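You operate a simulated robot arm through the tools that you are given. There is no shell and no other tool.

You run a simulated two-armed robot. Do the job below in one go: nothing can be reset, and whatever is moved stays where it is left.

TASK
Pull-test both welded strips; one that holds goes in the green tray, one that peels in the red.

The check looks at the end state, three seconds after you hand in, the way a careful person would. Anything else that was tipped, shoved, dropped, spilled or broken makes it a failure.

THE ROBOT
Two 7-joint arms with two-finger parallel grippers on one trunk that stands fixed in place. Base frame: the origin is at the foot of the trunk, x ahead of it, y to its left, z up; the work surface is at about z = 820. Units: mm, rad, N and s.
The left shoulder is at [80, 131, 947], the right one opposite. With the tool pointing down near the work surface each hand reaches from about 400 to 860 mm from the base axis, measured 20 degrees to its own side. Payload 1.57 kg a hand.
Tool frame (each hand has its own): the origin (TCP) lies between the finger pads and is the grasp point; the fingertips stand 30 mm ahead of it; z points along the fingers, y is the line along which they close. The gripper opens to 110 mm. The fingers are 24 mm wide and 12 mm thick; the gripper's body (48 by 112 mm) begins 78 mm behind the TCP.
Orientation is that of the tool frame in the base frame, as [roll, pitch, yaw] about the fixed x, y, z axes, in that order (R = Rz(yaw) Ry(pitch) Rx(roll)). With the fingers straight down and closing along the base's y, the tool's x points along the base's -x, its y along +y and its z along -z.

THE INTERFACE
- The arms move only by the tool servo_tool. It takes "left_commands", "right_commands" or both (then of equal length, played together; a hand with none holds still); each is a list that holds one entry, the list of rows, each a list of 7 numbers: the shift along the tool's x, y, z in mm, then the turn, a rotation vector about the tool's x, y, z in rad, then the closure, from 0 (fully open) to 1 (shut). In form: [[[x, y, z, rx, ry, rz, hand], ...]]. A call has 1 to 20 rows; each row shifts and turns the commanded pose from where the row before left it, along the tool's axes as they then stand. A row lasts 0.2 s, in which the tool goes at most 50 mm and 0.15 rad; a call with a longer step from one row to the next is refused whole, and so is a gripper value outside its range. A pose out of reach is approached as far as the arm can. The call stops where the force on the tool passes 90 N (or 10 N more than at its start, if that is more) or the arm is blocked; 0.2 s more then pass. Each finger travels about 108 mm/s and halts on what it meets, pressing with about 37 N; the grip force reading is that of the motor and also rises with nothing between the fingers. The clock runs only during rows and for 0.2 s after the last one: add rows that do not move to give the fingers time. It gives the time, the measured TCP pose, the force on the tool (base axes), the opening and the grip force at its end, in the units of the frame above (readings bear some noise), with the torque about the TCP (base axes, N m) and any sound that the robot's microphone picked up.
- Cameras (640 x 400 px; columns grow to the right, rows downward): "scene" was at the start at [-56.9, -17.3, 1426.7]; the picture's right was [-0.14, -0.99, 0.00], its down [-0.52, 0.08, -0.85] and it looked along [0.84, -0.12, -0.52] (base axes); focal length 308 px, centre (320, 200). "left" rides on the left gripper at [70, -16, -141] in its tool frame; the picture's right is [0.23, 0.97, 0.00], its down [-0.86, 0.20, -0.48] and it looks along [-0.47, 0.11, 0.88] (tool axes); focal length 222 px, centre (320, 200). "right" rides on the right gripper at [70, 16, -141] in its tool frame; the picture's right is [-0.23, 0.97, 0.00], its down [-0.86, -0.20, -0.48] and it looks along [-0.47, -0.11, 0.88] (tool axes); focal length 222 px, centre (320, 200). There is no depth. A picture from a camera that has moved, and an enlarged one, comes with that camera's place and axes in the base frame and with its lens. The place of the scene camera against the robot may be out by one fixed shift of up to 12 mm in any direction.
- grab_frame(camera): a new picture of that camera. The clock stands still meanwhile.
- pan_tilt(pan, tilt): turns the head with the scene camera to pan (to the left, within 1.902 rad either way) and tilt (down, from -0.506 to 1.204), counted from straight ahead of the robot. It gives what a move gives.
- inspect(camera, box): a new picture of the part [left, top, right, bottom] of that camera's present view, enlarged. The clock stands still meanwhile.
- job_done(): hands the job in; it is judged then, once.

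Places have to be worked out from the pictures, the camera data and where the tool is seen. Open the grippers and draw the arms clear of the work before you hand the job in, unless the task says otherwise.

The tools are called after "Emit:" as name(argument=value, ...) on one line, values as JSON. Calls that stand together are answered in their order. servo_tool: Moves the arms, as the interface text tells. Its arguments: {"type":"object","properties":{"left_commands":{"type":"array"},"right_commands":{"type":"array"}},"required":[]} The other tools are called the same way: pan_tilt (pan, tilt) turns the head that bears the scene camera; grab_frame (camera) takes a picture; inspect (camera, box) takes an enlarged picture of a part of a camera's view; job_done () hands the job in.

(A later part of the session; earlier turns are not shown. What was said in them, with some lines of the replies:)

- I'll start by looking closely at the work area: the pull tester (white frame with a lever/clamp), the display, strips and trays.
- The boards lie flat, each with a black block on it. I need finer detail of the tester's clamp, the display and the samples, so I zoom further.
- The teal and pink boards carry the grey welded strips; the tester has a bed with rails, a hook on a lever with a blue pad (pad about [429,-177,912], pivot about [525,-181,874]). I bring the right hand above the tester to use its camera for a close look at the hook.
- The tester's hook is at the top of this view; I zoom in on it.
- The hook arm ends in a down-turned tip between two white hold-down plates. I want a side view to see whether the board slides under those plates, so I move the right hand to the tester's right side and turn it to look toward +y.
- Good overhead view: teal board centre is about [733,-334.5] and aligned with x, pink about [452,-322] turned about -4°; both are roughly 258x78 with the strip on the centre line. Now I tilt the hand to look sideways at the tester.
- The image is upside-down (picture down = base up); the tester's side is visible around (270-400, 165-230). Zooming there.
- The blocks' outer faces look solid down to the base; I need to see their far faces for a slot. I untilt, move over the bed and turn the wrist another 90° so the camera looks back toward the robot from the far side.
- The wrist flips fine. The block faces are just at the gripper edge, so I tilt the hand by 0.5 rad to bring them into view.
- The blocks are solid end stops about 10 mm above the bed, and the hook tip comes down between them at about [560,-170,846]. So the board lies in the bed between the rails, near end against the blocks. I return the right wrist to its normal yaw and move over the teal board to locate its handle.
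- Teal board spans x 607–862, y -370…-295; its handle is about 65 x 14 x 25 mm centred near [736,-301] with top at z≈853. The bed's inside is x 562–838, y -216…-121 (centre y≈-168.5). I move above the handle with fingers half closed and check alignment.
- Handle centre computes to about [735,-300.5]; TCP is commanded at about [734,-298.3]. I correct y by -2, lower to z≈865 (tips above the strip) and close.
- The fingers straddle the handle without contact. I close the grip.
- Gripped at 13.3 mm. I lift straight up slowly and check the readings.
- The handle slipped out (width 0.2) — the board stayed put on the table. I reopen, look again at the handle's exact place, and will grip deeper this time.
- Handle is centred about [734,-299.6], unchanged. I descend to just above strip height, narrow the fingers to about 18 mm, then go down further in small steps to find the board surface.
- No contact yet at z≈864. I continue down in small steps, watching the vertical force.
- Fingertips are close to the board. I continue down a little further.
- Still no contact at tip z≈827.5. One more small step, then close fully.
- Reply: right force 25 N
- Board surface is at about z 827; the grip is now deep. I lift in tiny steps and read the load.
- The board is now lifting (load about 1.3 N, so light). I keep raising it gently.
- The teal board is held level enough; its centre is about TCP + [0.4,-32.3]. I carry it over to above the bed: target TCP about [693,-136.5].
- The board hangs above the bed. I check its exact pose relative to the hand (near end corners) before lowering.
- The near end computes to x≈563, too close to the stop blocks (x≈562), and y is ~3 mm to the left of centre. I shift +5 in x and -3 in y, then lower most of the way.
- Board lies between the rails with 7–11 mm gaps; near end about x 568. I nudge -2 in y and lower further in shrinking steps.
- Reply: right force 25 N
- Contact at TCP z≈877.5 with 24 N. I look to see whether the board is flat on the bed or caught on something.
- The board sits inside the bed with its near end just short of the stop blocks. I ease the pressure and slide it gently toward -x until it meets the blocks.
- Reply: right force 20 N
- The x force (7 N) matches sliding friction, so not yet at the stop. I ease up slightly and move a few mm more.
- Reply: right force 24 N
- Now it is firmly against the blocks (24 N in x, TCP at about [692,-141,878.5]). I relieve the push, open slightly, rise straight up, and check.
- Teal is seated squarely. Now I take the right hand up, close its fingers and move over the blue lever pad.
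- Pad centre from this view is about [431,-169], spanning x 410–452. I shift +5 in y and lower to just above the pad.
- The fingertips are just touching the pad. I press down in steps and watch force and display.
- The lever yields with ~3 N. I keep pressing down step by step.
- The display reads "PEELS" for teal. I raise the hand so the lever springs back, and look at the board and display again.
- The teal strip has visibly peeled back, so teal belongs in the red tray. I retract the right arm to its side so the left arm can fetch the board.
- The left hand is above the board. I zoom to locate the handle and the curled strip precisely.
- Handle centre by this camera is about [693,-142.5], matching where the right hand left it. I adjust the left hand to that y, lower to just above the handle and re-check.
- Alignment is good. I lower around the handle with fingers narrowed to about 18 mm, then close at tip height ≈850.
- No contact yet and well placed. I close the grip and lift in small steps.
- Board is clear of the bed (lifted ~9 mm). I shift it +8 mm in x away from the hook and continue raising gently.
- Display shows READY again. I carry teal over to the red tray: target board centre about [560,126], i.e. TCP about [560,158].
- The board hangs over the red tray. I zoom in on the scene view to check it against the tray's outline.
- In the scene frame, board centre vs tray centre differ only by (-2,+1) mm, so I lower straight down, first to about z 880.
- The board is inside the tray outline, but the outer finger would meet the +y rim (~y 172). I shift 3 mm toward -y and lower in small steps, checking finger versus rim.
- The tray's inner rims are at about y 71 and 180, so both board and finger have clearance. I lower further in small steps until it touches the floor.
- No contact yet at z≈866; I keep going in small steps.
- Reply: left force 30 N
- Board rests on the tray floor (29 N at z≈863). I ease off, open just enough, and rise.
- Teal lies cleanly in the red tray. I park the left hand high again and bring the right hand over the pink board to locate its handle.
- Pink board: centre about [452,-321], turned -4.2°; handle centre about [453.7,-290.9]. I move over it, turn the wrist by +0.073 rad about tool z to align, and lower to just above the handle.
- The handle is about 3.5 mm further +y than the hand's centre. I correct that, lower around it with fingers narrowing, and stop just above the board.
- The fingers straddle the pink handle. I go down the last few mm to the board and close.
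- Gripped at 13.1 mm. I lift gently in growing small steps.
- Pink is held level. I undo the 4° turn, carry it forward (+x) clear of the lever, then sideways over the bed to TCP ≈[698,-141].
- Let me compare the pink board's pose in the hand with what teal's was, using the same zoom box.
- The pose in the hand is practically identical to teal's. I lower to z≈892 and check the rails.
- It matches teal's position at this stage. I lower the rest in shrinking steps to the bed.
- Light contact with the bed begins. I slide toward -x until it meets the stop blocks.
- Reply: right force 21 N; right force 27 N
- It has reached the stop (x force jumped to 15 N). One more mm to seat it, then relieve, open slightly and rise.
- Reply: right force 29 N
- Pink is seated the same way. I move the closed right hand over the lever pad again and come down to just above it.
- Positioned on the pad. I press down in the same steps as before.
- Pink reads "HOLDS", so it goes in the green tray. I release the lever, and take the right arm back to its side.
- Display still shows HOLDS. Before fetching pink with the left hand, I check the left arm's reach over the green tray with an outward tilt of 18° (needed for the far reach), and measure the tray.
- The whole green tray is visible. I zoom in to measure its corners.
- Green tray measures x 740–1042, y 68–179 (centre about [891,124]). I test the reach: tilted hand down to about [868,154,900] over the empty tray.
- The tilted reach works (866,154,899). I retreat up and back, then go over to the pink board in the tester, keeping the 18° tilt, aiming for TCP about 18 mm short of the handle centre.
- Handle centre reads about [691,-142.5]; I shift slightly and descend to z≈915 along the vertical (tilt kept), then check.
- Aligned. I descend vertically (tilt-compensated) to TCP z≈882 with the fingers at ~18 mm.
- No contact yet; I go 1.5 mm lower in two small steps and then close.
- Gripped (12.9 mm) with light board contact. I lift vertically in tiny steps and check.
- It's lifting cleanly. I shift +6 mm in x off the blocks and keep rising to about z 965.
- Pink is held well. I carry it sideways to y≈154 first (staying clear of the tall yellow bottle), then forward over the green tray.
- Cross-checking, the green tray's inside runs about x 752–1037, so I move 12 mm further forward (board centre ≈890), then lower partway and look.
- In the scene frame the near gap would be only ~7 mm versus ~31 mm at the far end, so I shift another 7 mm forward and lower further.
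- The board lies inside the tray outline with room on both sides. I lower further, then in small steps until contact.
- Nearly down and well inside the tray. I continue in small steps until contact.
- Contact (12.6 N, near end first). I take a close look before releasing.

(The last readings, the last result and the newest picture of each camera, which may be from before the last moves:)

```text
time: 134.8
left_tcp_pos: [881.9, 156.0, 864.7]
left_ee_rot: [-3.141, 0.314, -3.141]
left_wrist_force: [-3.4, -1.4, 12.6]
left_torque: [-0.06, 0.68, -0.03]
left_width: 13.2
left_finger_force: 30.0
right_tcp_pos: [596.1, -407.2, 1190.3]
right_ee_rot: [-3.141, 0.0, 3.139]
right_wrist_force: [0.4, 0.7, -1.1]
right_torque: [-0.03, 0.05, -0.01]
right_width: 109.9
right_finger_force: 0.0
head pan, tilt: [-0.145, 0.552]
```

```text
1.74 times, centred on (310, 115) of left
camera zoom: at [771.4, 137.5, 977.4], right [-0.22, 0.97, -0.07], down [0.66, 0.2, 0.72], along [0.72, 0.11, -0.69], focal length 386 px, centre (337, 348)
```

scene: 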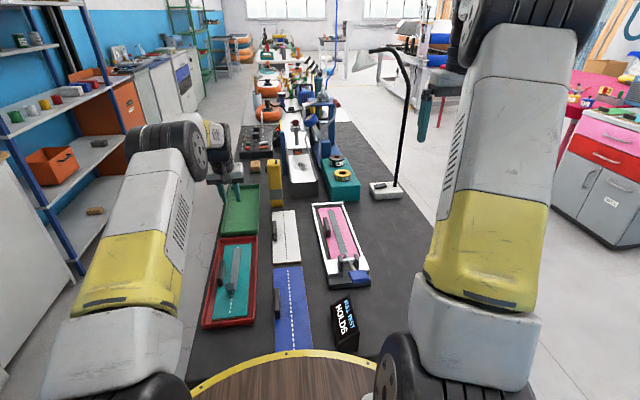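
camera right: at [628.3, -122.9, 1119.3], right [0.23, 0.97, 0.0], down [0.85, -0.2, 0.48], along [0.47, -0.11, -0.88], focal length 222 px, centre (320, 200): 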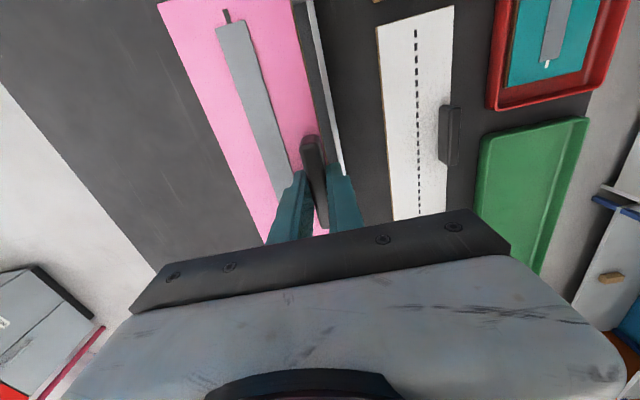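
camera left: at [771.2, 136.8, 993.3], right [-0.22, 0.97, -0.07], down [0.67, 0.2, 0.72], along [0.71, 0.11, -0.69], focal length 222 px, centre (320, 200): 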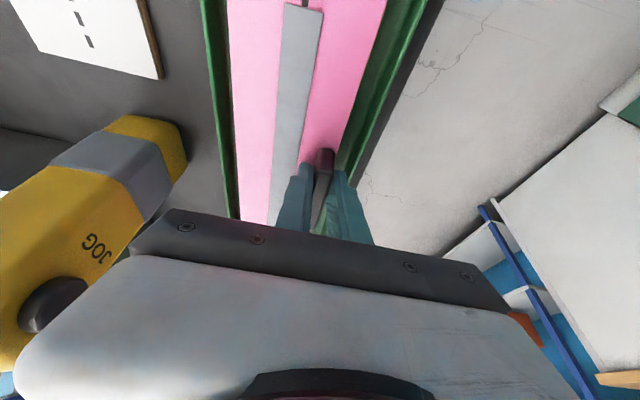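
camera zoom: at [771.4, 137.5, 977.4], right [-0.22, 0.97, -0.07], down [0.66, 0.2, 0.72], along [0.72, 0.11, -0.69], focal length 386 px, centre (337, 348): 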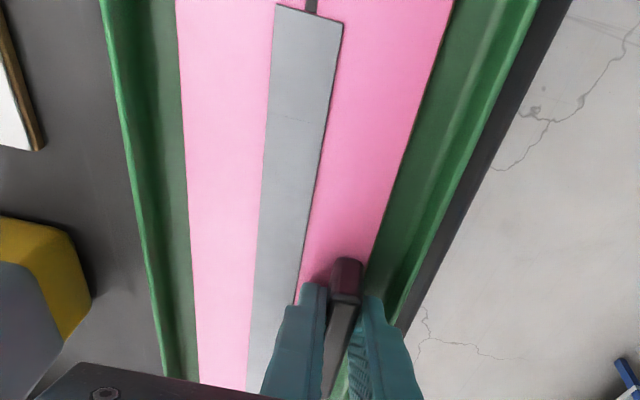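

The board sits fully inside the green tray. I ease off, open slightly, and withdraw along the finger axis.

Emit:
servo_tool(left_commands=[[[-0.3, 0, -0.8, 0, 0, 0, 1], [0, 0, 0, 0, 0, 0, 0.85], [0, 0, 0, 0, 0, 0, 0.85], [0, 0, 0, 0, 0, 0, 0.85], [0, 0, -3, 0, 0, 0, 0.85], [0, 0, -5, 0, 0, 0, 0.84], [0, 0, -10, 0, 0, 0, 0.8], [0, 0, -15, 0, 0, 0, 0.75], [0, 0, -30, 0, 0, 0, 0.6], [0, 0, -40, 0, 0, 0, 0.4], [0, 0, 0, 0, 0, 0, 0.2]]])

Emit:
grab_frame(camera="left")

Emit:
inspect(camera="scene", box=[210, 175, 275, 250])

```text
time: 137.2
left_tcp_pos: [853.1, 153.0, 964.2]
left_ee_rot: [-3.141, 0.314, -3.141]
left_wrist_force: [0.5, 0.2, -0.2]
left_torque: [0.0, -0.02, 0.0]
left_width: 88.1
left_finger_force: 0.0
right_tcp_pos: [597.0, -407.3, 1190.4]
right_ee_rot: [-3.141, 0.0, 3.139]
right_wrist_force: [1.2, 0.6, -0.7]
right_torque: [0.0, 0.01, 0.01]
right_width: 109.9
right_finger_force: 0.0
head pan, tilt: [-0.145, 0.552]
```

```text
taken
camera left: at [743.0, 137.1, 1076.8], right [-0.22, 0.97, -0.07], down [0.67, 0.2, 0.72], along [0.71, 0.11, -0.69], focal length 222 px, centre (320, 200)
```

left: 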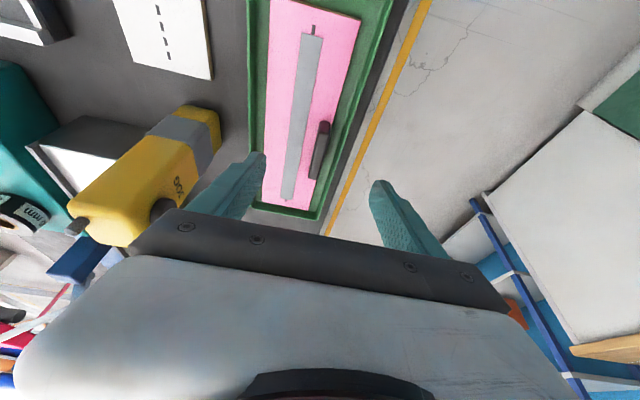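

```text
5.33 times, centred on (242, 212) of scene
camera zoom: at [-56.8, -17.3, 1426.7], right [-0.14, -0.99, 0.0], down [-0.52, 0.08, -0.85], along [0.84, -0.12, -0.52], focal length 1644 px, centre (733, 133)
```

zoom: 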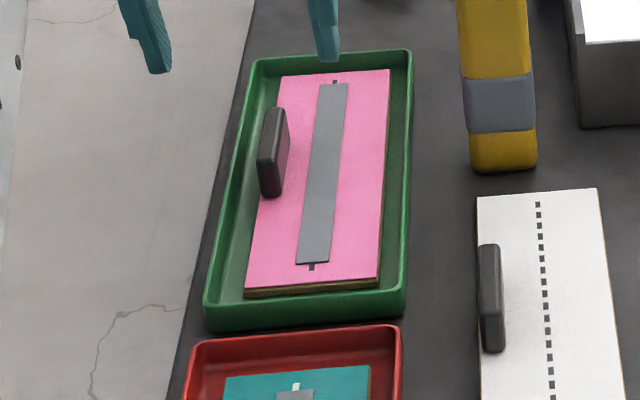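

Pink lies flat in the green tray. I withdraw the left arm up and back to its starting area, untilt it and open it fully.

Emit:
servo_tool(left_commands=[[[-10.3, 0, -31.7, 0, 0, 0, 0.2], [-10.3, 0, -31.7, 0, 0, 0, 0], [-10.3, 0, -31.7, 0, 0, 0, 0], [36, 0, -11.6, 0, 0, 0, 0], [36, 0, -11.6, 0, 0, 0, 0], [36, 0, -11.6, 0, 0, 0, 0], [36, 0, -11.6, 0, 0, 0, 0], [36, 0, -11.6, 0, 0, 0, 0], [36, 0, -11.6, 0, 0, 0, 0], [36, 0, -11.6, 0, 0, 0, 0], [36, 0, -11.6, 0, 0, 0, 0], [36, 0, -11.6, 0, 0, 0, 0], [0, 0, 0, 0, 0.105, 0, 0], [0, 0, 0, 0, 0.105, 0, 0], [0, 0, 0, 0, 0.104, 0, 0], [0, 0, -40, 0, 0, 0, 0], [0, 0, -40, 0, 0, 0, 0], [0, 0, 0, 0, 0, 0, 0]]])

Emit:
grab_frame(camera="scene")

Emit:
inspect(camera="scene", box=[190, 150, 450, 360])

```text
time: 141.0
left_tcp_pos: [507.6, 153.6, 1139.9]
left_ee_rot: [-3.141, 0.001, 3.141]
left_wrist_force: [0.0, 1.1, -0.2]
left_torque: [-0.02, -0.01, -0.02]
left_width: 110.1
left_finger_force: 0.1
right_tcp_pos: [596.3, -407.0, 1190.0]
right_ee_rot: [-3.14, 0.0, 3.139]
right_wrist_force: [1.3, 0.3, 0.1]
right_torque: [0.0, 0.0, -0.03]
right_width: 110.1
right_finger_force: 0.1
head pan, tilt: [-0.145, 0.552]
```

```text
taken
```

scene: 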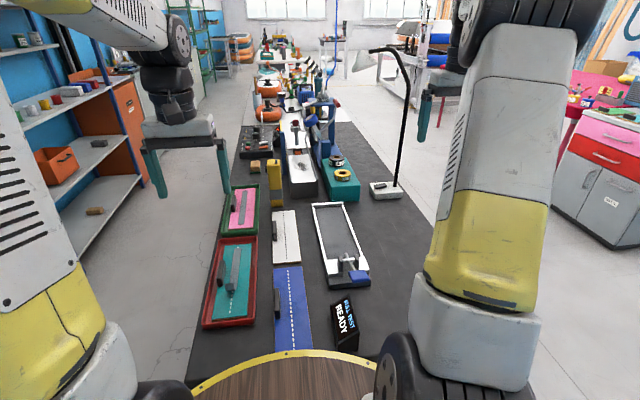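

```text
1.90 times, centred on (320, 255) of scene
camera zoom: at [-56.9, -17.3, 1426.7], right [-0.14, -0.99, 0.0], down [-0.52, 0.08, -0.85], along [0.84, -0.12, -0.52], focal length 587 px, centre (320, 95)
```

zoom: 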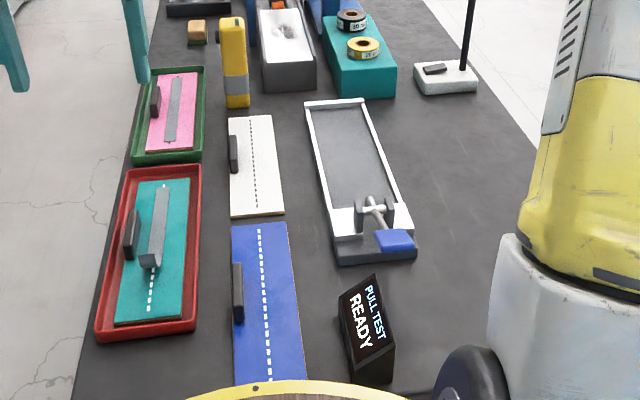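

Teal (peels) is in the red tray and pink (holds) is in the green tray. The tester is empty and back to READY, nothing else has been disturbed, and both grippers are open and clear. I hand in.

Emit:
job_done()

```text
The job is handed in.
```

I pull-tested both welded strips and sorted them by result. I have not seen the check's verdict.

- **Teal strip:** the tester read "PEELS" and the strip curled back from its board. It is in the red tray.
- **Pink strip:** the tester read "HOLDS". It is in the green tray.

My first grip on the teal board slipped off its handle before the board left the table. I gripped deeper and the second lift held.

At hand-in the tester was empty and showing READY. The blue and white boards, which carry no strip, looked undisturbed in the last pictures. Both grippers were open and the arms were clear of the work.
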